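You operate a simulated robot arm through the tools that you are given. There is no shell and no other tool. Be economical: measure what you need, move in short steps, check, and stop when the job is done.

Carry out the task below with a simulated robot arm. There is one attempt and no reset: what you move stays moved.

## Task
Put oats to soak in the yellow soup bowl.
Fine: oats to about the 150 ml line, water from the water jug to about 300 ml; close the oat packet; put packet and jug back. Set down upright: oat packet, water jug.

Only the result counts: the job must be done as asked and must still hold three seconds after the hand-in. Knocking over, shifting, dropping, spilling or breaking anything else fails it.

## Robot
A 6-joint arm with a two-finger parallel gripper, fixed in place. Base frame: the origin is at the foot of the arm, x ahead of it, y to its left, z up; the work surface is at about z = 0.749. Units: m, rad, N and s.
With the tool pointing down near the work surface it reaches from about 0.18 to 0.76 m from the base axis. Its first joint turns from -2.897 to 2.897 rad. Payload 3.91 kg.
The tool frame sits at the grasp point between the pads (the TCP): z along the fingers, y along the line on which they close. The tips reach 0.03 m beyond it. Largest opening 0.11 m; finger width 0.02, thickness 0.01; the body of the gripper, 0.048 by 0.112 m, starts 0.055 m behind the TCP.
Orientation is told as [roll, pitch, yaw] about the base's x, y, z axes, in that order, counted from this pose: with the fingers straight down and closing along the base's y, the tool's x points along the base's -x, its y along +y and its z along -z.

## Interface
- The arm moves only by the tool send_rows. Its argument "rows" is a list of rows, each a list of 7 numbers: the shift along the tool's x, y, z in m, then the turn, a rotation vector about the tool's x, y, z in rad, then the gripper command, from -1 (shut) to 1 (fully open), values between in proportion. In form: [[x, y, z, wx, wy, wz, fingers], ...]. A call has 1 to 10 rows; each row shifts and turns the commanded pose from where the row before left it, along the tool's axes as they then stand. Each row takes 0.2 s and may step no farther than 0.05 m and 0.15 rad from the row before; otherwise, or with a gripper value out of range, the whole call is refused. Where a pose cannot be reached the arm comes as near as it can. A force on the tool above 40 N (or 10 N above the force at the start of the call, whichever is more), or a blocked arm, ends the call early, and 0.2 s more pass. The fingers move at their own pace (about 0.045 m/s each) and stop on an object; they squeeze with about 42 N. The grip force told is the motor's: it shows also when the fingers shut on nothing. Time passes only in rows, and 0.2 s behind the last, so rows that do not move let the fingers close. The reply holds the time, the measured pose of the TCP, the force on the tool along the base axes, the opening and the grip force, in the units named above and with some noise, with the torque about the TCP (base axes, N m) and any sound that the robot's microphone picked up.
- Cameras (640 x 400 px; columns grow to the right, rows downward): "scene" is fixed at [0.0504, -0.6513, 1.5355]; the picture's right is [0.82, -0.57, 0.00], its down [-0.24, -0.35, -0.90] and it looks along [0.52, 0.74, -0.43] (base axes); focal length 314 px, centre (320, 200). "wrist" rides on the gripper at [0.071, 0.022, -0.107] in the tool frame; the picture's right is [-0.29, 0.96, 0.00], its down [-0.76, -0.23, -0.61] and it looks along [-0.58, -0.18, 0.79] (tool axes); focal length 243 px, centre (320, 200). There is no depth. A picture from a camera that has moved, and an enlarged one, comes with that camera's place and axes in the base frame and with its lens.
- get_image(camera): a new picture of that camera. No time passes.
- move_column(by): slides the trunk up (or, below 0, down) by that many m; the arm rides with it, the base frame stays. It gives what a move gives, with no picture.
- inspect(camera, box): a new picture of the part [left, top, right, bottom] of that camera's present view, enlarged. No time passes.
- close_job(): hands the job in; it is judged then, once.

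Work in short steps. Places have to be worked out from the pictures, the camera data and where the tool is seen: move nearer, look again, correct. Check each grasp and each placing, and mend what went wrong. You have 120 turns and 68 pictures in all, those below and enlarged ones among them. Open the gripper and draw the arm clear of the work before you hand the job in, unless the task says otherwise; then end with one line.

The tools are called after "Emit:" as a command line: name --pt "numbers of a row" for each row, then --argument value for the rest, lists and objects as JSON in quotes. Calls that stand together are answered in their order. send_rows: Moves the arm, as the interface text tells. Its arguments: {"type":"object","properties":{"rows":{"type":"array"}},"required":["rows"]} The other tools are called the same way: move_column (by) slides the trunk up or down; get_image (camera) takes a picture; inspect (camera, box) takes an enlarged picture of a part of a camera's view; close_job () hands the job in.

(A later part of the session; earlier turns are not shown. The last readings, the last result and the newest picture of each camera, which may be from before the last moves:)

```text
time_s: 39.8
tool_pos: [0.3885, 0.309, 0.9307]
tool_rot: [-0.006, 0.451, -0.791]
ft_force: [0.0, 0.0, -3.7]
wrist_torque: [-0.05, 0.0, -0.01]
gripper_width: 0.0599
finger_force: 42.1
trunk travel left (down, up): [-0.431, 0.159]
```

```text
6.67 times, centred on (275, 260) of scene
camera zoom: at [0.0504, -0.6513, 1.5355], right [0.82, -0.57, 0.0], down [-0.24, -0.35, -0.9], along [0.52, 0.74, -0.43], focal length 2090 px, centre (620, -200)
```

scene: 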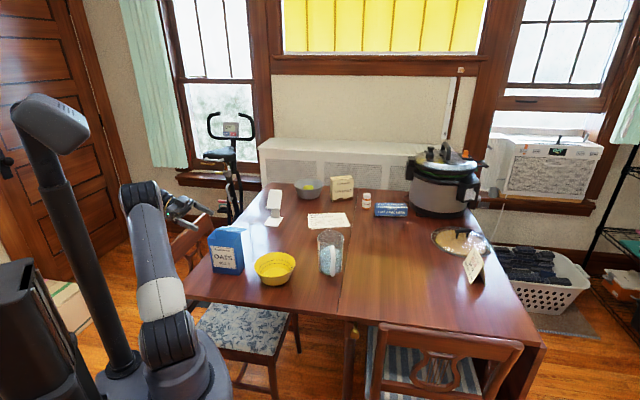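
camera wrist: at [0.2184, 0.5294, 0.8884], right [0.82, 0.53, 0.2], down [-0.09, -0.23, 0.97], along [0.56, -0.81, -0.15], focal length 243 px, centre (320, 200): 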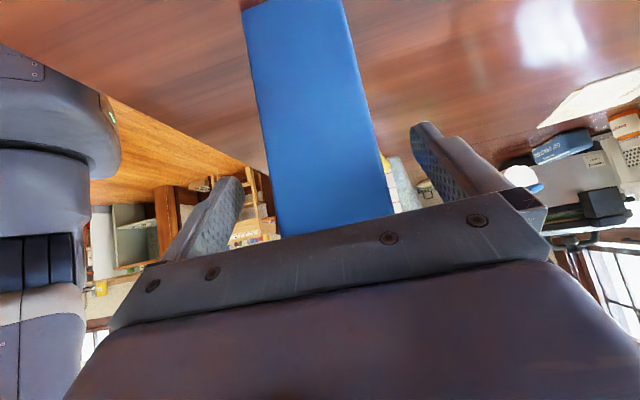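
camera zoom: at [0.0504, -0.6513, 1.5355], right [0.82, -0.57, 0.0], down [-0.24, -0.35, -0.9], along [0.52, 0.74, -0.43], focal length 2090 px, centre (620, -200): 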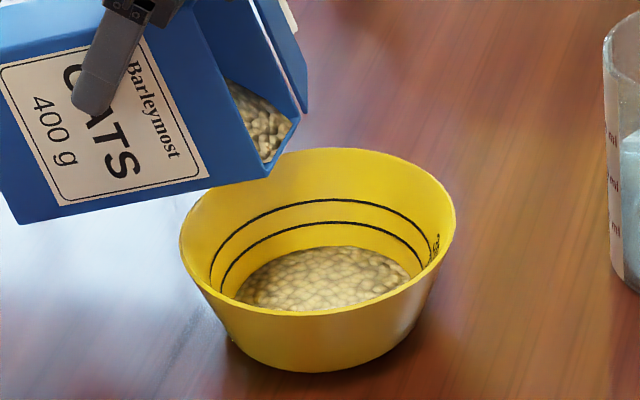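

The flow stopped by itself, with the level still well under the 150 line. I'll tip a bit further, easing forward and up so the lip stays over the bowl.

Emit:
send_rows --pt "-0.0045 0 -0.0078 0 0.04 0 -1" --pt "-0.0045 0 -0.0078 0 0.04 0 -1" --pt "0 0 0 0 0.04 0 -1" --pt "0 0 0 0 0 0 -1" --pt "0 0 0 0 0 0 -1" --pt "0 0 0 0 0 0 -1" --pt "0 0 0 0 0 0 -1" --pt "0 0 0 0 0 0 -1"

Emit:
inspect --camera "scene" --box '[240, 230, 310, 290]'

```text
time_s: 41.6
tool_pos: [0.3989, 0.2987, 0.94]
tool_rot: [-0.007, 0.57, -0.789]
ft_force: [-0.5, 0.3, -2.3]
wrist_torque: [-0.08, -0.02, 0.05]
gripper_width: 0.0599
finger_force: 42.5
trunk travel left (down, up): [-0.431, 0.159]
```

```text
6.67 times, centred on (275, 260) of scene
camera zoom: at [0.0504, -0.6513, 1.5355], right [0.82, -0.57, 0.0], down [-0.24, -0.35, -0.9], along [0.52, 0.74, -0.43], focal length 2090 px, centre (620, -200)
```

zoom: 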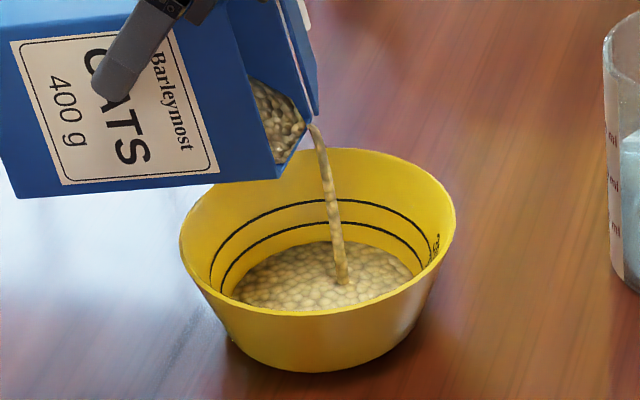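

Emit:
send_rows --pt "0 0 0 0 0 0 -1" --pt "0 0 0 0 0 0 -1" --pt "0 0 0 0 0 0 -1" --pt "0 0 0 0 0 0 -1" --pt "0 0 0 0 0 0 -1" --pt "0 0 0 0 0 0 -1" --pt "0 0 0 0 0 0 -1" --pt "0 0 0 0 0 0 -1"

Emit:
inspect --camera "scene" --box '[240, 230, 310, 290]'

```text
time_s: 43.4
tool_pos: [0.3991, 0.2985, 0.941]
tool_rot: [-0.009, 0.571, -0.791]
ft_force: [0.1, -0.3, -2.4]
wrist_torque: [-0.06, -0.06, -0.06]
gripper_width: 0.0596
finger_force: 41.9
trunk travel left (down, up): [-0.431, 0.159]
```

```text
6.67 times, centred on (275, 260) of scene
camera zoom: at [0.0504, -0.6513, 1.5355], right [0.82, -0.57, 0.0], down [-0.24, -0.35, -0.9], along [0.52, 0.74, -0.43], focal length 2090 px, centre (620, -200)
```

zoom: 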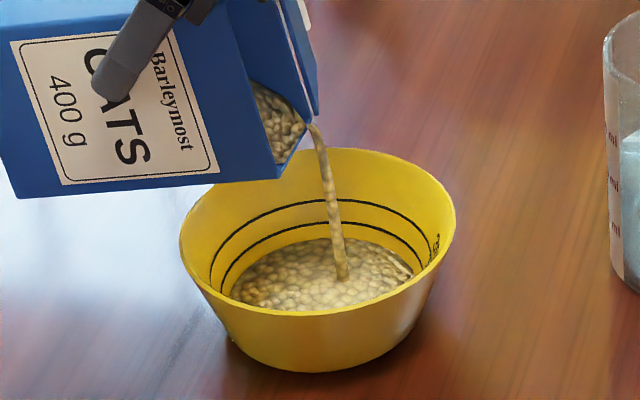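

Emit:
send_rows --pt "-0.0035 0 -0.0058 0 0.04 0 -1" --pt "-0.0035 0 -0.0058 0 0.04 0 -1" --pt "0 0 0 0 0.04 0 -1" --pt "0 0 0 0 0 0 -1" --pt "0 0 0 0 0 0 -1" --pt "0 0 0 0 0 0 -1" --pt "0 0 0 0 0 0 -1" --pt "0 0 0 0 0 0 -1" --pt "0 0 0 0 0 0 -1" --pt "0 0 0 0 0 0 -1"

Emit:
inspect --camera "scene" --box '[240, 230, 310, 290]'

```text
time_s: 45.6
tool_pos: [0.4076, 0.2912, 0.9476]
tool_rot: [-0.009, 0.692, -0.791]
ft_force: [0.1, 0.1, -1.8]
wrist_torque: [-0.05, -0.05, 0.01]
gripper_width: 0.06
finger_force: 42.6
trunk travel left (down, up): [-0.431, 0.159]
```

```text
6.67 times, centred on (275, 260) of scene
camera zoom: at [0.0504, -0.6513, 1.5355], right [0.82, -0.57, 0.0], down [-0.24, -0.35, -0.9], along [0.52, 0.74, -0.43], focal length 2090 px, centre (620, -200)
```

zoom: 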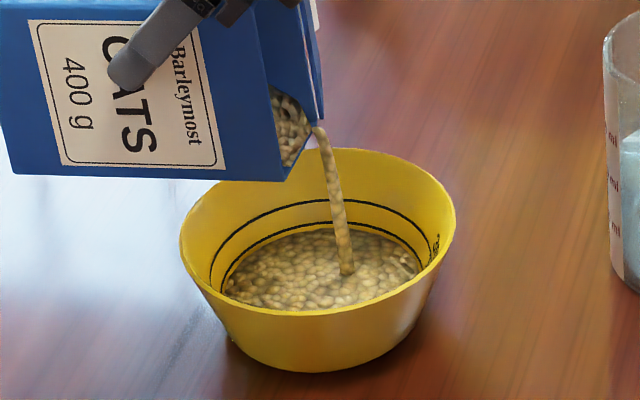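

The level is now just under the 150 line. I'll hold a little longer.

Emit:
send_rows --pt "0 0 0 0 0 0 -1" --pt "0 0 0 0 0 0 -1" --pt "0 0 0 0 0 0 -1" --pt "0 0 0 0 0 0 -1" --pt "0 0 0 0 0 0 -1"

Emit:
inspect --camera "scene" --box '[240, 230, 310, 290]'

```text
time_s: 46.8
tool_pos: [0.4066, 0.2904, 0.9463]
tool_rot: [-0.01, 0.69, -0.791]
ft_force: [-1.2, -0.2, -3.4]
wrist_torque: [-0.09, -0.03, -0.01]
gripper_width: 0.0596
finger_force: 42.2
trunk travel left (down, up): [-0.431, 0.159]
```

```text
6.67 times, centred on (275, 260) of scene
camera zoom: at [0.0504, -0.6513, 1.5355], right [0.82, -0.57, 0.0], down [-0.24, -0.35, -0.9], along [0.52, 0.74, -0.43], focal length 2090 px, centre (620, -200)
```

zoom: 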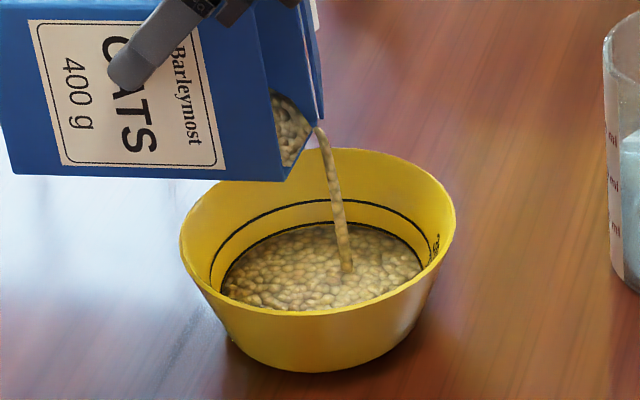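

The level is on the 150 line. I'll tip back upright now while rising.

Emit:
send_rows --pt "0.0127 0 -0.0154 0 -0.15 0 -1" --pt "0.0103 0 -0.0172 0 -0.15 0 -1" --pt "0.0076 0 -0.0185 0 -0.15 0 -1" --pt "0.0048 0 -0.0194 0 -0.15 0 -1" --pt "0 0 0 0 -0.15 0 -1" --pt "0 0 0 0 -0.15 0 -1" --pt "0 0 0 0 -0.15 0 -1" --pt "0 0 0 0 -0.15 0 -1" --pt "0 0 0 0 -0.15 0 -1" --pt "0 0 0 0 -0.129 0 -1"

Emit:
inspect --camera "scene" --box '[190, 170, 310, 290]'

```text
time_s: 49.0
tool_pos: [0.4085, 0.2922, 1.027]
tool_rot: [-0.008, -0.788, -0.781]
ft_force: [0.6, 0.0, -2.6]
wrist_torque: [0.04, 0.06, -0.04]
gripper_width: 0.0598
finger_force: 42.4
trunk travel left (down, up): [-0.431, 0.159]
```

```text
3.33 times, centred on (250, 230) of scene
camera zoom: at [0.0504, -0.6513, 1.5355], right [0.82, -0.57, 0.0], down [-0.24, -0.35, -0.9], along [0.52, 0.74, -0.43], focal length 1045 px, centre (553, 100)
```

zoom: 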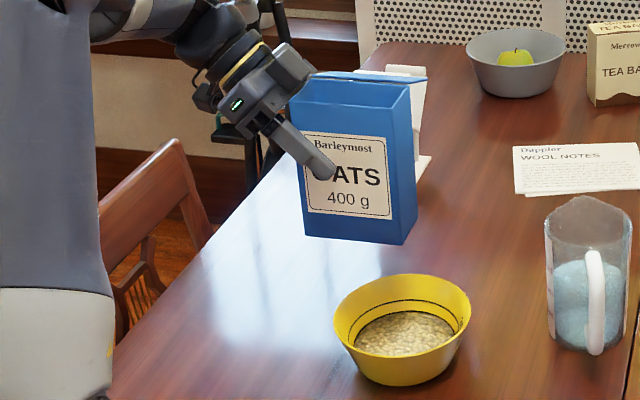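

I'll carry the packet back above its original place.

Emit:
send_rows --pt "0.0364 0.003 -0.0197 0 0 0 -1" --pt "0.0364 0.003 -0.0197 0 0 0 -1" --pt "0.0364 0.003 -0.0197 0 0 0 -1" --pt "0.0364 0.003 -0.0197 0 0 0 -1"

Emit:
move_column --by -0.1

```text
time_s: 50.0
tool_pos: [0.3025, 0.4124, 0.9804]
tool_rot: [-0.01, -0.788, -0.78]
ft_force: [0.0, 0.0, -0.9]
wrist_torque: [0.06, 0.04, 0.0]
gripper_width: 0.0599
finger_force: 42.2
trunk travel left (down, up): [-0.431, 0.159]
```

```text
time_s: 51.3
tool_pos: [0.3039, 0.4134, 0.8806]
tool_rot: [-0.009, -0.788, -0.78]
ft_force: [-0.4, 0.2, -1.7]
wrist_torque: [0.05, 0.05, -0.02]
gripper_width: 0.0597
finger_force: 41.9
trunk travel left (down, up): [-0.331, 0.259]
```

Emit:
move_column --by -0.031

Emit:
send_rows --pt "0 0 0 0 0 0 0" --pt "0 0 0 0 0 0 1" --pt "0 0 0 0 0 0 1" --pt "0 0 0 0 0 0 1" --pt "0 0 0 0 0 0 1"

```text
time_s: 52.1
tool_pos: [0.3031, 0.4131, 0.8492]
tool_rot: [-0.01, -0.788, -0.78]
ft_force: [1.2, 0.6, 0.0]
wrist_torque: [-0.04, -0.24, 0.01]
gripper_width: 0.06
finger_force: 42.3
trunk travel left (down, up): [-0.3, 0.29]
```

```text
time_s: 53.3
tool_pos: [0.3028, 0.4138, 0.8507]
tool_rot: [-0.01, -0.788, -0.78]
ft_force: [0.5, -0.3, -0.2]
wrist_torque: [-0.02, 0.01, 0.03]
gripper_width: 0.1101
finger_force: 0.0
trunk travel left (down, up): [-0.3, 0.29]
```

The packet is down and released. The back finger lies under the open lid, so raising straight up should swing the lid up.

Emit:
send_rows --pt "-0.0156 0 -0.0155 0 0 0 1" --pt "-0.0156 0 -0.0155 0 0 0 1" --pt "-0.0156 0 -0.0155 0 0 0 1" --pt "-0.0156 0 -0.0155 0 0 0 1" --pt "-0.0156 0 -0.0155 0 0 0 1"

Emit:
inspect --camera "scene" --box '[180, 202, 260, 272]'

```text
time_s: 54.5
tool_pos: [0.3028, 0.4129, 0.9598]
tool_rot: [-0.009, -0.788, -0.78]
ft_force: [-0.4, -0.3, 0.0]
wrist_torque: [-0.03, -0.01, 0.01]
gripper_width: 0.1103
finger_force: 0.0
trunk travel left (down, up): [-0.3, 0.29]
```

```text
5.71 times, centred on (220, 237) of scene
camera zoom: at [0.0504, -0.6513, 1.5355], right [0.82, -0.57, 0.0], down [-0.24, -0.35, -0.9], along [0.52, 0.74, -0.43], focal length 1791 px, centre (891, -11)
```

zoom: 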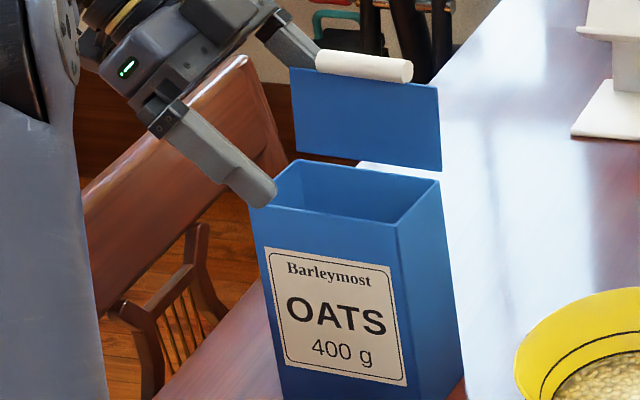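

The lid is nearly vertical with the finger behind it. I'll sweep forward to push it past vertical.

Emit:
send_rows --pt "0 -0.02 0 0 0 0 1" --pt "0 -0.02 0 0 0 0 1" --pt "0 -0.02 0 0 0 0 1" --pt "0 -0.015 0 0 0 0 1" --pt "0 0 0 0 0 0 1"

Emit:
inspect --camera "scene" --box '[180, 202, 260, 272]'

```text
time_s: 55.7
tool_pos: [0.2485, 0.3598, 0.9609]
tool_rot: [-0.009, -0.788, -0.78]
ft_force: [-0.5, -0.2, 0.4]
wrist_torque: [-0.02, -0.05, -0.01]
gripper_width: 0.1101
finger_force: 0.1
trunk travel left (down, up): [-0.3, 0.29]
```

```text
5.71 times, centred on (220, 237) of scene
camera zoom: at [0.0504, -0.6513, 1.5355], right [0.82, -0.57, 0.0], down [-0.24, -0.35, -0.9], along [0.52, 0.74, -0.43], focal length 1791 px, centre (891, -11)
```

zoom: 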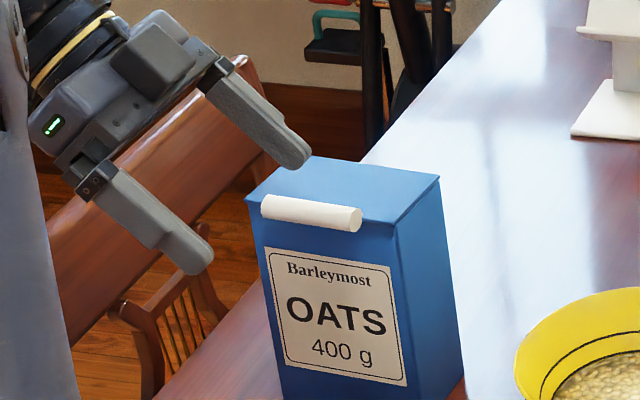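

The lid is closed and the packet is back in place. For the jug I'll grip its body from above and pour by tilting about the closing axis. I'll first test, empty, whether the pouring pose beside the bowl is reachable.

Emit:
send_rows --pt "-0.0213 0 -0.0212 0 0 0 1" --pt "-0.0213 0 -0.0212 0 0 0 1" --pt "-0.0213 0 -0.0212 0 0 0 1" --pt "0 0 0 0 0.15 0 1" --pt "0 0 0 0 0.15 0 1" --pt "0 0 0 0 0.15 0 1" --pt "0 0 0 0 0.15 0 1" --pt "0 0 0 0 0.15 0 1"

Emit:
send_rows --pt "-0.0378 0.013 0 0 0 0 1" --pt "-0.0378 0.013 0 0 0 0 1" --pt "-0.0378 0.013 0 0 0 0 1" --pt "-0.0378 0.013 0 0 0 0 1" --pt "-0.0378 0.013 0 0 0 0 1" --pt "0 0 0 0 0.15 0 1" --pt "0 0 0 0 0.15 0 1" --pt "0 0 0 0 0.15 0 1" --pt "0 0 0 0 0.15 0 1"

Emit:
send_rows --pt "0 0 0 0 0.15 0 1" --pt "0 0 0 0 0.15 0 1" --pt "0 0 0 0 0.15 0 1" --pt "0 0 0 0 0.15 0 1"

```text
time_s: 57.5
tool_pos: [0.2556, 0.3563, 1.0428]
tool_rot: [-0.008, -0.037, -0.788]
ft_force: [0.3, -0.6, -0.7]
wrist_torque: [-0.03, -0.04, -0.02]
gripper_width: 0.1099
finger_force: 0.0
out of reach, approached as far as the arm can: row 3
trunk travel left (down, up): [-0.3, 0.29]
```

```text
time_s: 59.5
tool_pos: [0.4351, 0.2694, 1.049]
tool_rot: [-0.007, 0.565, -0.79]
ft_force: [-0.2, 0.5, -0.4]
wrist_torque: [0.03, 0.0, 0.01]
gripper_width: 0.1101
finger_force: 0.1
trunk travel left (down, up): [-0.3, 0.29]
```

```text
time_s: 60.5
tool_pos: [0.43, 0.2749, 1.0444]
tool_rot: [-0.009, 1.162, -0.802]
ft_force: [-0.3, -0.6, 0.6]
wrist_torque: [-0.01, -0.01, -0.02]
gripper_width: 0.11
finger_force: 0.0
out of reach, approached as far as the arm can: row 4
trunk travel left (down, up): [-0.3, 0.29]
```

The pouring pose works up to about 66° of pitch. I'll grip the jug with a slight backward lean for extra tilt margin. Next I'll go above the jug, turned so the fingers close across the handle plane.

Emit:
send_rows --pt "0 0 0 0 -0.15 0 1" --pt "0 0 0 0 -0.15 0 1" --pt "0 0 0 0 -0.15 0 1" --pt "0 0 0 0 -0.15 0 1" --pt "0 0 0 0 -0.15 0 1" --pt "0 0 0 0 -0.15 0 1" --pt "0 0 0 0 -0.15 0 1" --pt "0 0 0 0 -0.15 0 1" --pt "0 0 0 0 -0.15 0 1"

Emit:
send_rows --pt "-0.0418 0.0122 0.008 -0.028 0 -0.145 1" --pt "0 0 0 -0.028 0 -0.145 1" --pt "0 0 0 -0.028 0 -0.145 1" --pt "0 0 0 -0.028 0 -0.145 1" --pt "0 0 0 -0.028 0 -0.145 1" --pt "0 0 0 -0.028 0 -0.145 1"

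Emit:
send_rows --pt "0 0 0 -0.028 0 -0.145 1" --pt "0 0 0 -0.028 0 -0.145 1" --pt "0 0 0 -0.028 0 -0.145 1" --pt "0 0 0 -0.028 0 -0.145 1" --pt "0 0 0 -0.028 0 -0.145 1" --pt "0 0 0 -0.028 0 -0.145 1"

```text
time_s: 62.5
tool_pos: [0.43, 0.2741, 1.0448]
tool_rot: [-0.006, -0.19, -0.785]
ft_force: [0.0, -0.1, -0.2]
wrist_torque: [0.01, 0.02, 0.0]
gripper_width: 0.1099
finger_force: 0.1
trunk travel left (down, up): [-0.3, 0.29]
```

```text
time_s: 63.9
tool_pos: [0.47, 0.2528, 1.0428]
tool_rot: [-0.002, -0.184, 0.1]
ft_force: [-0.2, 0.3, -0.2]
wrist_torque: [0.0, 0.0, 0.0]
gripper_width: 0.1098
finger_force: 0.1
trunk travel left (down, up): [-0.3, 0.29]
```

```text
time_s: 65.3
tool_pos: [0.4691, 0.2529, 1.0432]
tool_rot: [0.005, -0.181, 0.989]
ft_force: [0.7, -0.5, 0.2]
wrist_torque: [0.0, 0.01, -0.01]
gripper_width: 0.1099
finger_force: 0.0
trunk travel left (down, up): [-0.3, 0.29]
```

Emit:
send_rows --pt "-0.001 -0.0441 -0.002 0 0 0 1" --pt "-0.001 -0.0441 -0.002 0 0 0 1" --pt "-0.001 -0.0441 -0.002 0 0 0 1" --pt "-0.001 -0.0441 -0.002 0 0 0 1" --pt "-0.001 -0.0441 -0.002 0 0 0 1"

Emit:
get_image --camera "wrist"

```text
time_s: 66.5
tool_pos: [0.6507, 0.1319, 1.0514]
tool_rot: [-0.001, -0.189, 0.987]
ft_force: [-1.0, 0.3, 0.7]
wrist_torque: [-0.06, -0.04, 0.0]
gripper_width: 0.1101
finger_force: 0.0
out of reach, approached as far as the arm can: row 5
trunk travel left (down, up): [-0.3, 0.29]
```

```text
22 pictures are left
camera wrist: at [0.582, 0.0693, 1.1415], right [-0.64, 0.77, 0.05], down [0.54, 0.4, 0.74], along [0.55, 0.5, -0.67], focal length 243 px, centre (320, 200)
```

wrist: 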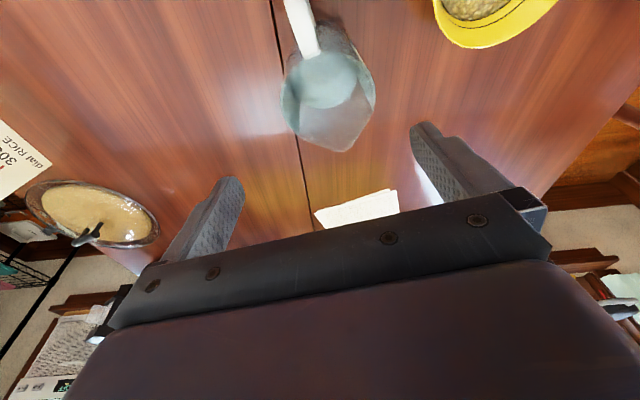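

Emit:
inspect --camera "wrist" --box '[250, 0, 410, 160]'

Emit:
inspect --camera "scene" --box '[295, 215, 365, 285]'

```text
2.50 times, centred on (330, 80) of wrist
camera zoom: at [0.582, 0.0693, 1.1415], right [-0.64, 0.77, 0.05], down [0.54, 0.4, 0.74], along [0.55, 0.5, -0.67], focal length 606 px, centre (295, 500)
```

zoom: 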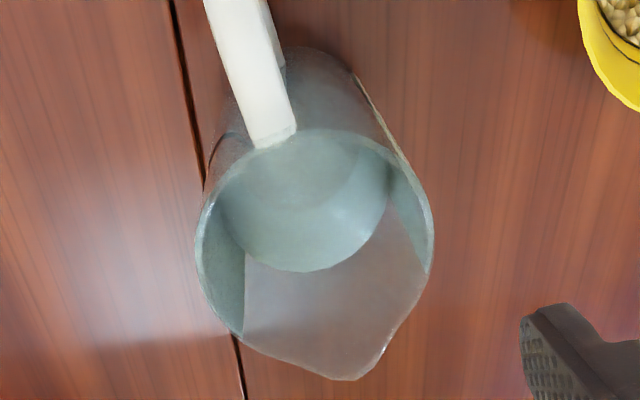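

```text
5.71 times, centred on (330, 250) of scene
camera zoom: at [0.0504, -0.6513, 1.5355], right [0.82, -0.57, 0.0], down [-0.24, -0.35, -0.9], along [0.52, 0.74, -0.43], focal length 1791 px, centre (263, -86)
```

zoom: 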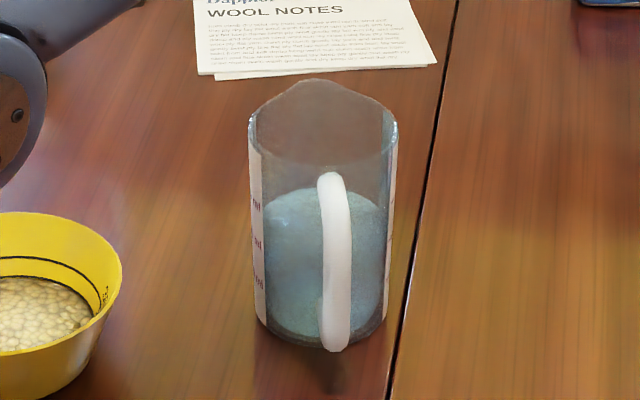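

Relative to the tool, the jug's rim centre is 10 mm off along the closing axis. The rim is at z≈0.905 and about 0.096 m wide, so there are 7 mm to spare each side. I'll centre and descend to just above the rim.

Emit:
send_rows --pt "0.0023 0.0035 0.0335 0 0 0 1" --pt "0.0023 0.0035 0.0335 0 0 0 1" --pt "0.0023 0.0035 0.0335 0 0 0 1"

Emit:
get_image --camera "wrist"

```text
time_s: 67.3
tool_pos: [0.6514, 0.1489, 0.9516]
tool_rot: [0.003, -0.184, 0.984]
ft_force: [0.4, 0.3, -0.5]
wrist_torque: [-0.02, 0.02, -0.01]
gripper_width: 0.1103
finger_force: 0.0
trunk travel left (down, up): [-0.3, 0.29]
```

```text
19 pictures are left
camera wrist: at [0.5832, 0.0876, 1.0423], right [-0.64, 0.77, 0.06], down [0.55, 0.4, 0.74], along [0.54, 0.5, -0.67], focal length 243 px, centre (320, 200)
```

wrist: 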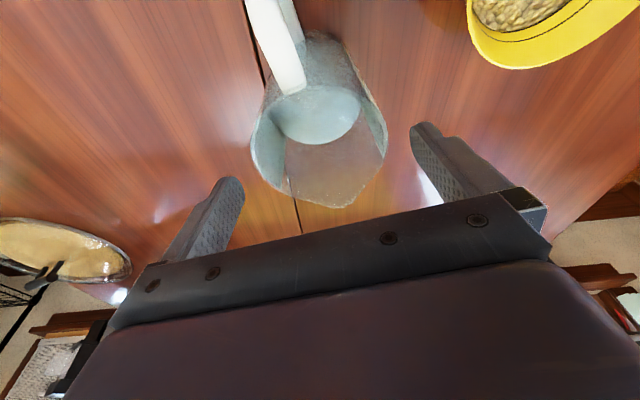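

The jug is now centred within a millimetre between the fingers, with its rim at z≈0.898. I'll descend the last 8 cm and close.

Emit:
send_rows --pt "0.0039 0.0003 0.0277 0 0 0 1" --pt "0.0039 0.0003 0.0277 0 0 0 1" --pt "0.0039 0.0003 0.0277 0 0 0 1"

Emit:
send_rows --pt "0 0 0 0 0 0 -1" --pt "0 0 0 0 0 0 -1" --pt "0 0 0 0 0 0 -1"

```text
time_s: 68.1
tool_pos: [0.6528, 0.1545, 0.8685]
tool_rot: [0.003, -0.185, 0.984]
ft_force: [-0.5, 0.7, -0.3]
wrist_torque: [0.0, -0.03, 0.04]
gripper_width: 0.1098
finger_force: 0.1
trunk travel left (down, up): [-0.3, 0.29]
```

```text
time_s: 68.9
tool_pos: [0.6511, 0.1525, 0.8685]
tool_rot: [0.004, -0.183, 0.985]
ft_force: [0.1, -2.5, 0.1]
wrist_torque: [-0.38, -0.27, -0.13]
gripper_width: 0.0964
finger_force: 42.0
trunk travel left (down, up): [-0.3, 0.29]
```

The body is gripped at 0.096 m. I'll lift with the trunk and check.

Emit:
move_column --by 0.03

Emit:
move_column --by 0.1

Emit:
inspect --camera "scene" --box '[230, 150, 390, 300]'

```text
time_s: 69.6
tool_pos: [0.6524, 0.1546, 0.8984]
tool_rot: [0.004, -0.184, 0.985]
ft_force: [0.2, -0.1, -5.1]
wrist_torque: [0.06, 0.01, -0.02]
gripper_width: 0.0943
finger_force: 41.4
trunk travel left (down, up): [-0.33, 0.26]
```

```text
time_s: 71.0
tool_pos: [0.6527, 0.1534, 0.9985]
tool_rot: [0.005, -0.184, 0.984]
ft_force: [0.2, 0.5, -5.2]
wrist_torque: [0.05, 0.03, -0.03]
gripper_width: 0.0945
finger_force: 42.2
trunk travel left (down, up): [-0.43, 0.16]
```

```text
2.67 times, centred on (310, 225) of scene
camera zoom: at [0.0504, -0.6513, 1.5355], right [0.82, -0.57, 0.0], down [-0.24, -0.35, -0.9], along [0.52, 0.74, -0.43], focal length 836 px, centre (347, 133)
```

zoom: 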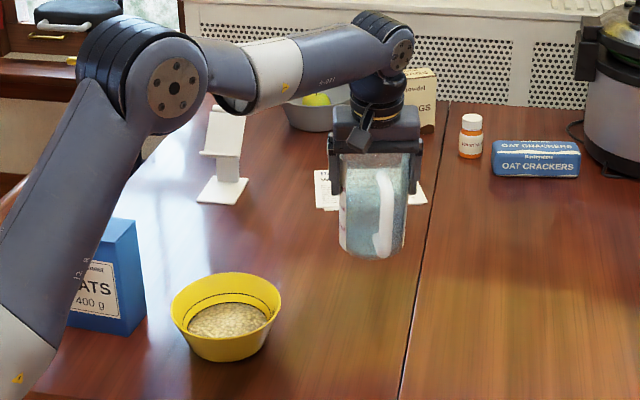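

The jug is held, about 5.2 N in all. I'll bring it to the right of the bowl and yaw it so the spout faces the bowl and the scene camera keeps its view.

Emit:
send_rows --pt "0.009 0.0226 0.0034 0 0 0 -1" --pt "0.009 0.0226 0.0034 0 0 0 -1" --pt "0.009 0.0226 0.0034 0 0 0 -1" --pt "0.009 0.0226 0.0034 0 0 0 -1" --pt "0.009 0.0226 0.0034 0 0 0 -1" --pt "0.009 0.0226 0.0034 0 0 0 -1"

Emit:
send_rows --pt "0 0 0 -0.0252 0 -0.1353 -1" --pt "0 0 0 -0.0252 0 -0.1353 -1" --pt "0 0 0 -0.0252 0 -0.1353 -1" --pt "0 0 0 -0.0252 0 -0.1353 -1" --pt "0 0 0 -0.0252 0 -0.1353 -1" --pt "0 0 0 -0.0252 0 -0.1353 -1" --pt "0 0 0 -0.0252 0 -0.1353 -1" --pt "0 0 0 -0.0252 0 -0.1353 -1" --pt "0 0 0 -0.0252 0 -0.1353 -1" --pt "0 0 0 -0.0252 0 -0.1353 -1"

Emit:
inspect --camera "scene" --box '[210, 180, 350, 300]'

```text
time_s: 72.4
tool_pos: [0.512, 0.1877, 0.9682]
tool_rot: [0.003, -0.185, 0.983]
ft_force: [-1.3, -0.2, -5.7]
wrist_torque: [0.01, 0.01, -0.01]
gripper_width: 0.0944
finger_force: 42.2
trunk travel left (down, up): [-0.43, 0.16]
```

```text
time_s: 74.6
tool_pos: [0.5129, 0.189, 0.9689]
tool_rot: [0.0, -0.188, 2.364]
ft_force: [0.6, 0.4, -4.4]
wrist_torque: [0.02, -0.01, -0.03]
gripper_width: 0.0943
finger_force: 42.0
trunk travel left (down, up): [-0.43, 0.16]
```

```text
3.33 times, centred on (280, 240) of scene
camera zoom: at [0.0504, -0.6513, 1.5355], right [0.82, -0.57, 0.0], down [-0.24, -0.35, -0.9], along [0.52, 0.74, -0.43], focal length 1045 px, centre (453, 67)
```

zoom: 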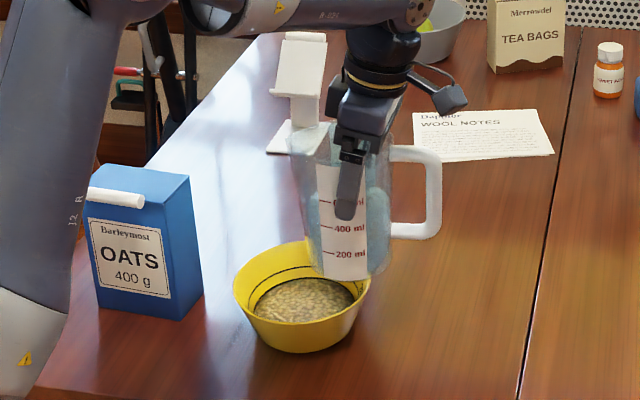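

The spout faces the bowl and the bowl is visible. I'll tilt to about 40°, before the expected onset.

Emit:
send_rows --pt "0 0 0 0 0.08 0 -1" --pt "0 0 0 0 0.08 0 -1" --pt "0 0 0 0 0.08 0 -1" --pt "0 0 0 0 0.08 0 -1" --pt "0 0 0 0 0.08 0 -1" --pt "0 0 0 0 0.08 0 -1" --pt "0 0 0 0 0.08 0 -1" --pt "0 0 0 0 0.08 0 -1" --pt "0 0 0 0 0.06 0 -1"

Emit:
inspect --camera "scene" --box '[230, 190, 340, 290]'

```text
time_s: 76.6
tool_pos: [0.5122, 0.1879, 0.969]
tool_rot: [0.0, 0.513, 2.36]
ft_force: [0.8, -0.5, -5.5]
wrist_torque: [0.17, 0.12, 0.0]
gripper_width: 0.0941
finger_force: 42.6
trunk travel left (down, up): [-0.43, 0.16]
```

```text
4.00 times, centred on (285, 240) of scene
camera zoom: at [0.0504, -0.6513, 1.5355], right [0.82, -0.57, 0.0], down [-0.24, -0.35, -0.9], along [0.52, 0.74, -0.43], focal length 1254 px, centre (460, 40)
```

zoom: 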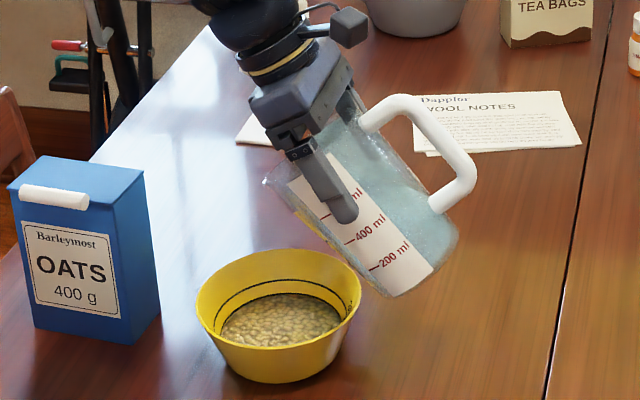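

Emit:
send_rows --pt "-0.0008 0 0.0168 0 0 0 -1" --pt "-0.0008 0 0.0168 0 0 0 -1" --pt "0 0 0 0 0.06 0 -1" --pt "0 0 0 0 0.06 0 -1" --pt "0 0 0 0 0 0 -1"

Emit:
inspect --camera "scene" --box '[230, 190, 340, 290]'

```text
time_s: 77.8
tool_pos: [0.5232, 0.1769, 0.9386]
tool_rot: [0.0, 0.632, 2.362]
ft_force: [-0.8, -0.4, -6.4]
wrist_torque: [0.15, 0.16, 0.0]
gripper_width: 0.0943
finger_force: 41.9
trunk travel left (down, up): [-0.43, 0.16]
```

```text
4.00 times, centred on (285, 240) of scene
camera zoom: at [0.0504, -0.6513, 1.5355], right [0.82, -0.57, 0.0], down [-0.24, -0.35, -0.9], along [0.52, 0.74, -0.43], focal length 1254 px, centre (460, 40)
```

zoom: 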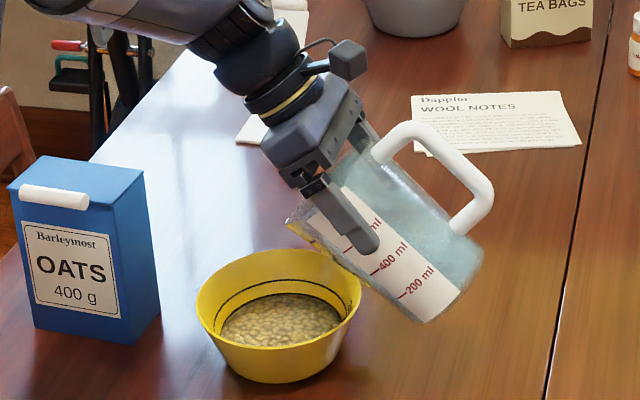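

Emit:
send_rows --pt "0 0 0 0 0.05 0 -1" --pt "0 0 0 0 0.05 0 -1" --pt "0 0 0 0 0 0 -1" --pt "0 0 0 0 0 0 -1"

Emit:
inspect --camera "scene" --box '[235, 215, 325, 290]'

```text
time_s: 78.8
tool_pos: [0.5222, 0.1774, 0.9394]
tool_rot: [-0.001, 0.731, 2.362]
ft_force: [-0.5, 0.1, -5.4]
wrist_torque: [0.16, 0.14, -0.05]
gripper_width: 0.0943
finger_force: 41.6
trunk travel left (down, up): [-0.43, 0.16]
```

```text
5.33 times, centred on (280, 252) of scene
camera zoom: at [0.0504, -0.6513, 1.5355], right [0.82, -0.57, 0.0], down [-0.24, -0.35, -0.9], along [0.52, 0.74, -0.43], focal length 1672 px, centre (533, -80)
```

zoom: 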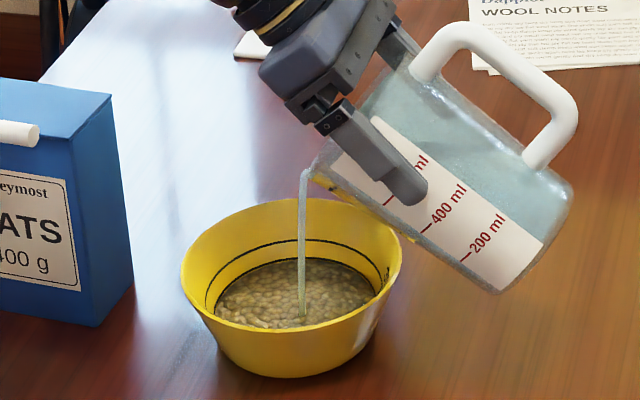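

Water is flowing well inside the bowl. I'll hold and check.

Emit:
send_rows --pt "0 0 0 0 0 0 -1" --pt "0 0 0 0 0 0 -1" --pt "0 0 0 0 0 0 -1" --pt "0 0 0 0 0 0 -1" --pt "0 0 0 0 0 0 -1" --pt "0 0 0 0 0 0 -1"

Emit:
inspect --camera "scene" --box '[240, 230, 310, 290]'

```text
time_s: 80.2
tool_pos: [0.5226, 0.177, 0.9387]
tool_rot: [0.001, 0.731, 2.361]
ft_force: [-0.2, -1.2, -6.0]
wrist_torque: [0.16, 0.2, 0.01]
gripper_width: 0.0944
finger_force: 42.2
trunk travel left (down, up): [-0.43, 0.16]
```

```text
6.67 times, centred on (275, 260) of scene
camera zoom: at [0.0504, -0.6513, 1.5355], right [0.82, -0.57, 0.0], down [-0.24, -0.35, -0.9], along [0.52, 0.74, -0.43], focal length 2090 px, centre (620, -200)
```

zoom: 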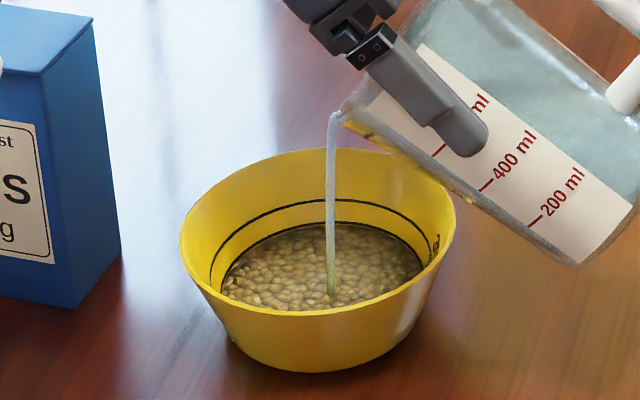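

Emit:
send_rows --pt "0 0 0 0 0.05 0 -1" --pt "0 0 0 0 0 0 -1" --pt "0 0 0 0 0 0 -1" --pt "0 0 0 0 0 0 -1" --pt "0 0 0 0 0 0 -1" --pt "0 0 0 0 0 0 -1" --pt "0 0 0 0 0 0 -1" --pt "0 0 0 0 0 0 -1"

Emit:
inspect --camera "scene" --box '[240, 230, 310, 290]'

```text
time_s: 82.0
tool_pos: [0.5226, 0.1777, 0.9387]
tool_rot: [0.003, 0.783, 2.362]
ft_force: [0.9, -0.4, -5.4]
wrist_torque: [0.14, 0.14, 0.04]
gripper_width: 0.0944
finger_force: 41.8
trunk travel left (down, up): [-0.43, 0.16]
```

```text
6.67 times, centred on (275, 260) of scene
camera zoom: at [0.0504, -0.6513, 1.5355], right [0.82, -0.57, 0.0], down [-0.24, -0.35, -0.9], along [0.52, 0.74, -0.43], focal length 2090 px, centre (620, -200)
```

zoom: 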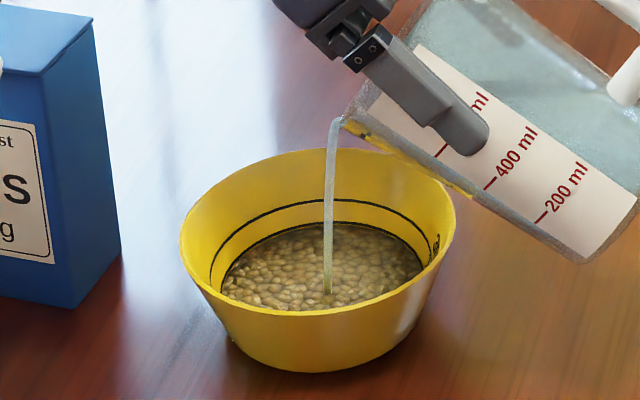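

Emit:
send_rows --pt "0 0 0 0 0.06 0 -1" --pt "0 0 0 0 0 0 -1" --pt "0 0 0 0 0 0 -1" --pt "0 0 0 0 0 0 -1" --pt "0 0 0 0 0 0 -1" --pt "0 0 0 0 0 0 -1" --pt "0 0 0 0 0 0 -1" --pt "0 0 0 0 0 0 -1" --pt "0 0 0 0 0 0 -1"

Emit:
inspect --camera "scene" --box '[240, 230, 310, 290]'

```text
time_s: 84.0
tool_pos: [0.5221, 0.1787, 0.9373]
tool_rot: [0.001, 0.841, 2.361]
ft_force: [-0.2, -0.2, -4.5]
wrist_torque: [0.13, 0.15, 0.01]
gripper_width: 0.094
finger_force: 41.8
trunk travel left (down, up): [-0.43, 0.16]
```

```text
6.67 times, centred on (275, 260) of scene
camera zoom: at [0.0504, -0.6513, 1.5355], right [0.82, -0.57, 0.0], down [-0.24, -0.35, -0.9], along [0.52, 0.74, -0.43], focal length 2090 px, centre (620, -200)
```

zoom: 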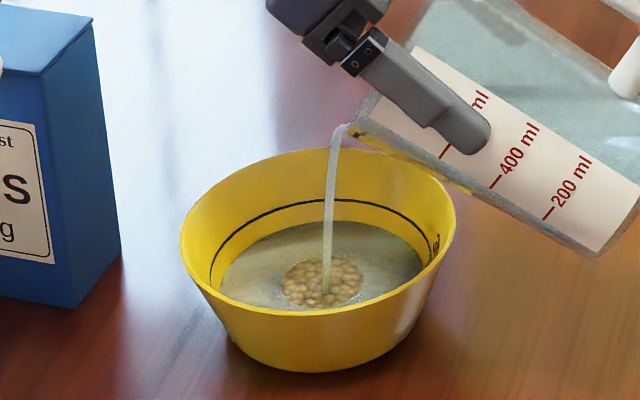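

The water has filled the pores and is now above the oats. I'll continue in steps.

Emit:
send_rows --pt "0 0 0 0 0.05 0 -1" --pt "0 0 0 0 0 0 -1" --pt "0 0 0 0 0 0 -1" --pt "0 0 0 0 0 0 -1" --pt "0 0 0 0 0 0 -1" --pt "0 0 0 0 0 0 -1" --pt "0 0 0 0 0 0 -1" --pt "0 0 0 0 0 0 -1" --pt "0 0 0 0 0 0 -1"

Emit:
inspect --camera "scene" --box '[240, 230, 310, 290]'

```text
time_s: 86.0
tool_pos: [0.5222, 0.1778, 0.9375]
tool_rot: [0.0, 0.892, 2.362]
ft_force: [0.6, 0.4, -3.9]
wrist_torque: [0.15, 0.14, 0.03]
gripper_width: 0.0944
finger_force: 42.2
trunk travel left (down, up): [-0.43, 0.16]
```

```text
6.67 times, centred on (275, 260) of scene
camera zoom: at [0.0504, -0.6513, 1.5355], right [0.82, -0.57, 0.0], down [-0.24, -0.35, -0.9], along [0.52, 0.74, -0.43], focal length 2090 px, centre (620, -200)
```

zoom: 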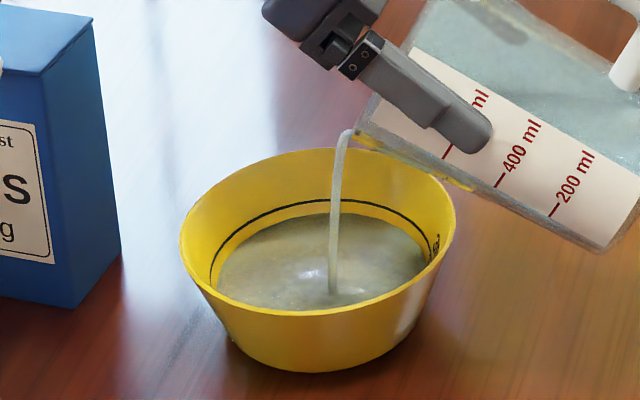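

Emit:
send_rows --pt "0 0 0 0 0.04 0 -1" --pt "0 0 0 0 0 0 -1" --pt "0 0 0 0 0 0 -1" --pt "0 0 0 0 0 0 -1" --pt "0 0 0 0 0 0 -1" --pt "0 0 0 0 0 0 -1" --pt "0 0 0 0 0 0 -1" --pt "0 0 0 0 0 0 -1"

Emit:
inspect --camera "scene" --box '[240, 230, 310, 290]'

```text
time_s: 87.8
tool_pos: [0.5228, 0.1773, 0.9391]
tool_rot: [-0.001, 0.931, 2.361]
ft_force: [-0.1, 0.4, -3.4]
wrist_torque: [0.09, 0.11, 0.01]
gripper_width: 0.0942
finger_force: 42.0
trunk travel left (down, up): [-0.43, 0.16]
```

```text
6.67 times, centred on (275, 260) of scene
camera zoom: at [0.0504, -0.6513, 1.5355], right [0.82, -0.57, 0.0], down [-0.24, -0.35, -0.9], along [0.52, 0.74, -0.43], focal length 2090 px, centre (620, -200)
```

zoom: 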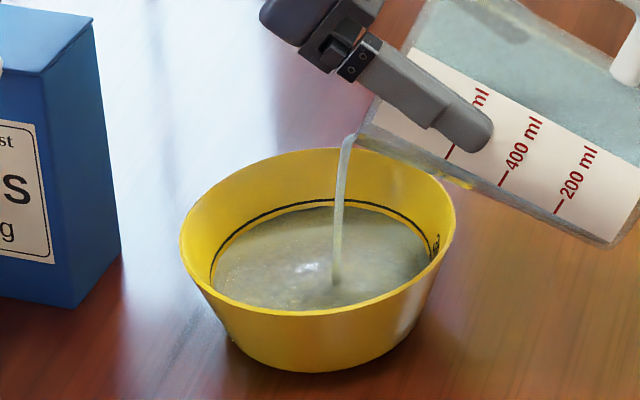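

About 1.3 s more should reach the line, so I'll hold 0.8 s and then tilt back. Tilting back past 47° stops the flow.

Emit:
send_rows --pt "0 0 0 0 0 0 -1" --pt "0 0 0 0 0 0 -1" --pt "0 0 0 0 0 0 -1" --pt "0 0 0 0 0 0 -1" --pt "0 0 0 0 -0.12 0 -1" --pt "0 0 0 0 -0.12 0 -1" --pt "0 0 0 0 -0.12 0 -1"

Emit:
inspect --camera "scene" --box '[240, 230, 310, 290]'

```text
time_s: 89.4
tool_pos: [0.524, 0.1783, 0.938]
tool_rot: [-0.001, 0.57, 2.362]
ft_force: [0.3, 0.0, -3.5]
wrist_torque: [0.07, 0.09, 0.01]
gripper_width: 0.0941
finger_force: 41.7
trunk travel left (down, up): [-0.43, 0.16]
```

```text
6.67 times, centred on (275, 260) of scene
camera zoom: at [0.0504, -0.6513, 1.5355], right [0.82, -0.57, 0.0], down [-0.24, -0.35, -0.9], along [0.52, 0.74, -0.43], focal length 2090 px, centre (620, -200)
```

zoom: 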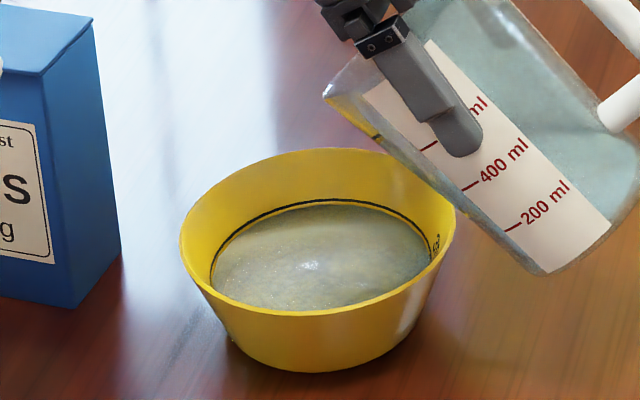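

The flow has stopped with the level a touch below the 300 line. I'll take one close look to judge how much is missing.

Emit:
inspect --camera "scene" --box '[256, 252, 296, 282]'

```text
13.33 times, centred on (276, 267) of scene
camera zoom: at [0.0504, -0.6513, 1.5355], right [0.82, -0.57, 0.0], down [-0.24, -0.35, -0.9], along [0.52, 0.74, -0.43], focal length 4179 px, centre (907, -693)
```

zoom: 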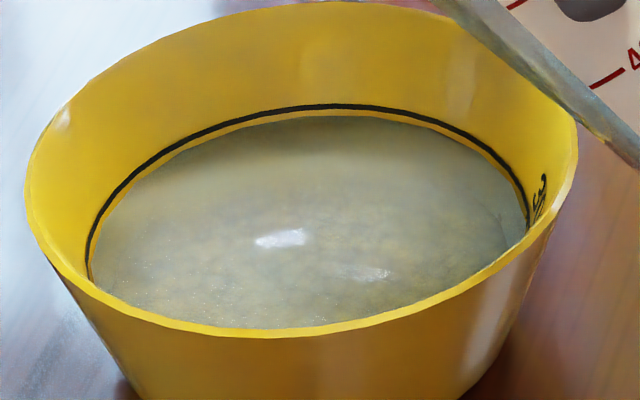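

It's about 30 ml short, so I'll do one short additional pour.

Emit:
send_rows --pt "0 0 0 0 0.13 0 -1" --pt "0 0 0 0 0.13 0 -1" --pt "0 0 0 0 0.12 0 -1" --pt "0 0 0 0 0 0 -1" --pt "0 0 0 0 0 0 -1" --pt "0 0 0 0 0 0 -1" --pt "0 0 0 0 0 0 -1" --pt "0 0 0 0 -0.13 0 -1" --pt "0 0 0 0 -0.13 0 -1" --pt "0 0 0 0 -0.12 0 -1"

Emit:
inspect --camera "scene" --box '[256, 252, 296, 282]'

```text
time_s: 91.6
tool_pos: [0.5234, 0.1787, 0.9384]
tool_rot: [-0.001, 0.572, 2.361]
ft_force: [-0.5, 0.1, -3.6]
wrist_torque: [0.06, 0.09, 0.01]
gripper_width: 0.094
finger_force: 41.9
trunk travel left (down, up): [-0.43, 0.16]
```

```text
13.33 times, centred on (276, 267) of scene
camera zoom: at [0.0504, -0.6513, 1.5355], right [0.82, -0.57, 0.0], down [-0.24, -0.35, -0.9], along [0.52, 0.74, -0.43], focal length 4179 px, centre (907, -693)
```

zoom: 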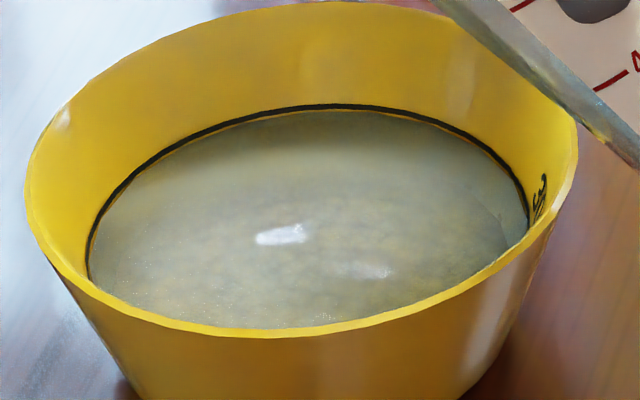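

That took up half of the shortfall. I'll repeat the same short pour once.

Emit:
send_rows --pt "0 0 0 0 0.13 0 -1" --pt "0 0 0 0 0.13 0 -1" --pt "0 0 0 0 0.13 0 -1" --pt "0 0 0 0 0 0 -1" --pt "0 0 0 0 0 0 -1" --pt "0 0 0 0 0 0 -1" --pt "0 0 0 0 0 0 -1" --pt "0 0 0 0 -0.13 0 -1" --pt "0 0 0 0 -0.13 0 -1" --pt "0 0 0 0 -0.13 0 -1"

Emit:
inspect --camera "scene" --box '[256, 252, 296, 282]'

```text
time_s: 93.8
tool_pos: [0.5228, 0.1773, 0.9392]
tool_rot: [-0.001, 0.571, 2.361]
ft_force: [-0.3, 0.1, -3.6]
wrist_torque: [0.09, 0.08, -0.03]
gripper_width: 0.0939
finger_force: 41.7
trunk travel left (down, up): [-0.43, 0.16]
```

```text
13.33 times, centred on (276, 267) of scene
camera zoom: at [0.0504, -0.6513, 1.5355], right [0.82, -0.57, 0.0], down [-0.24, -0.35, -0.9], along [0.52, 0.74, -0.43], focal length 4179 px, centre (907, -693)
```

zoom: 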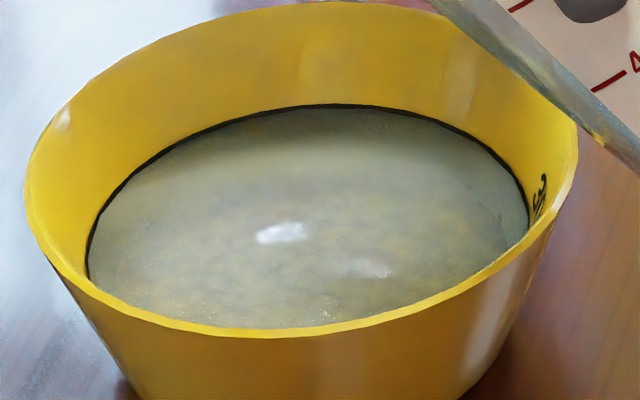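

The water is at the 300 line. I'll bring the jug upright while rising.

Emit:
send_rows --pt "0.0135 0 -0.021 -0.0 -0.1 0 -1" --pt "0.0135 0 -0.021 0 -0.1 0 -1" --pt "0 0 0 0 -0.1 0 -1" --pt "0 0 0 0 -0.1 0 -1" --pt "0 0 0 0 -0.1 0 -1" --pt "0 0 0 0 -0.1 0 -1" --pt "0 0 0 0 -0.1 0 -1" --pt "0 0 0 0 -0.056 0 -1"

Emit:
send_rows --pt "0 0 0 0.0252 0 0.1353 -1" --pt "0 0 0 0.0252 0 0.1353 -1" --pt "0 0 0 0.0252 0 0.1353 -1" --pt "0 0 0 0.0252 0 0.1353 -1" --pt "0 0 0 0.0252 0 0.1353 -1" --pt "0 0 0 0.0252 0 0.1353 -1" --pt "0 0 0 0.0252 0 0.1353 -1" --pt "0 0 0 0.0252 0 0.1353 -1" --pt "0 0 0 0.0252 0 0.1353 -1" --pt "0 0 0 0.0252 0 0.1353 -1"

```text
time_s: 95.6
tool_pos: [0.5245, 0.1752, 0.9895]
tool_rot: [-0.001, -0.185, 2.361]
ft_force: [-0.4, 0.3, -2.5]
wrist_torque: [0.01, 0.0, 0.01]
gripper_width: 0.0937
finger_force: 42.2
trunk travel left (down, up): [-0.43, 0.16]
```

```text
time_s: 97.8
tool_pos: [0.5239, 0.1749, 0.989]
tool_rot: [0.0, -0.182, 0.982]
ft_force: [-0.1, -0.4, -4.8]
wrist_torque: [0.02, -0.01, 0.02]
gripper_width: 0.0937
finger_force: 41.8
trunk travel left (down, up): [-0.43, 0.16]
```

Emit:
send_rows --pt "-0.0138 -0.0296 0.0002 0 0 0 -1" --pt "-0.0138 -0.0296 0.0002 0 0 0 -1" --pt "-0.0138 -0.0296 0.0002 0 0 0 -1" --pt "-0.0138 -0.0296 0.0002 0 0 0 -1"

Emit:
move_column --by -0.105

Emit:
inspect --camera "scene" --box '[285, 195, 385, 285]'

```text
time_s: 98.8
tool_pos: [0.6532, 0.1563, 0.998]
tool_rot: [0.001, -0.184, 0.984]
ft_force: [0.2, -0.8, -3.7]
wrist_torque: [-0.02, 0.01, -0.02]
gripper_width: 0.094
finger_force: 42.2
trunk travel left (down, up): [-0.43, 0.16]
```

```text
time_s: 100.1
tool_pos: [0.6531, 0.1572, 0.8926]
tool_rot: [0.002, -0.183, 0.985]
ft_force: [0.3, -0.3, -3.1]
wrist_torque: [0.0, 0.01, -0.04]
gripper_width: 0.094
finger_force: 42.2
trunk travel left (down, up): [-0.325, 0.265]
```

```text
4.44 times, centred on (335, 240) of scene
camera zoom: at [0.0504, -0.6513, 1.5355], right [0.82, -0.57, 0.0], down [-0.24, -0.35, -0.9], along [0.52, 0.74, -0.43], focal length 1393 px, centre (253, 22)
```

zoom: 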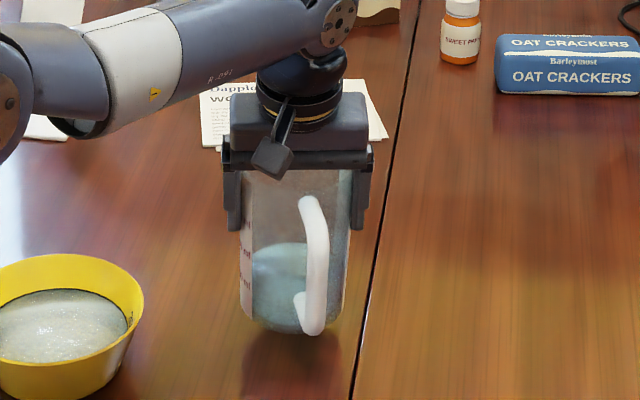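

Emit:
move_column --by -0.018

Emit:
move_column --by -0.004

```text
time_s: 100.8
tool_pos: [0.653, 0.1563, 0.8741]
tool_rot: [0.0, -0.182, 0.984]
ft_force: [-0.4, 0.1, -3.2]
wrist_torque: [0.01, -0.02, -0.04]
gripper_width: 0.094
finger_force: 42.1
trunk travel left (down, up): [-0.307, 0.283]
```

```text
time_s: 101.3
tool_pos: [0.6541, 0.1576, 0.872]
tool_rot: [-0.001, -0.185, 0.986]
ft_force: [-0.4, -0.4, 0.1]
wrist_torque: [-0.03, -0.07, -0.02]
gripper_width: 0.0937
finger_force: 41.9
trunk travel left (down, up): [-0.303, 0.287]
```

The jug's weight has transferred to the table. I'll release and rise straight up.

Emit:
send_rows --pt "0 0 0 0 0 0 0.9" --pt "0 0 0 0 0 0 1" --pt "0 0 0 0 0 0 1"

Emit:
move_column --by 0.1

Emit:
get_image --camera "wrist"

```text
time_s: 102.1
tool_pos: [0.653, 0.1567, 0.8708]
tool_rot: [0.001, -0.181, 0.986]
ft_force: [-0.8, 0.3, 0.4]
wrist_torque: [0.01, 0.03, -0.01]
gripper_width: 0.11
finger_force: 0.1
trunk travel left (down, up): [-0.303, 0.287]
```

```text
time_s: 103.5
tool_pos: [0.652, 0.1574, 0.9707]
tool_rot: [0.0, -0.182, 0.985]
ft_force: [0.5, -0.5, 0.0]
wrist_torque: [-0.01, 0.01, 0.01]
gripper_width: 0.1098
finger_force: 0.1
trunk travel left (down, up): [-0.403, 0.187]
```

```text
3 pictures are left
camera wrist: at [0.5848, 0.0947, 1.0617], right [-0.64, 0.77, 0.05], down [0.54, 0.4, 0.74], along [0.54, 0.5, -0.67], focal length 243 px, centre (320, 200)
```

wrist: 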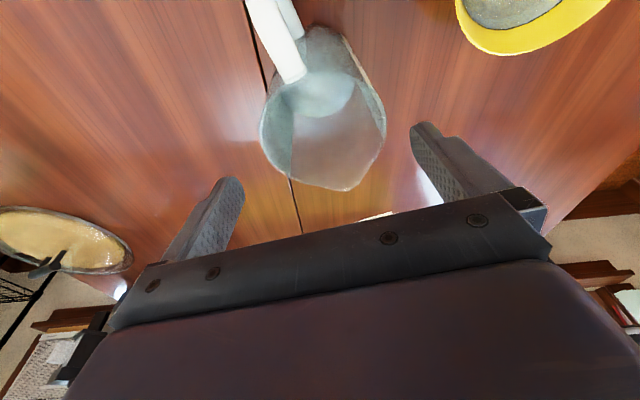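

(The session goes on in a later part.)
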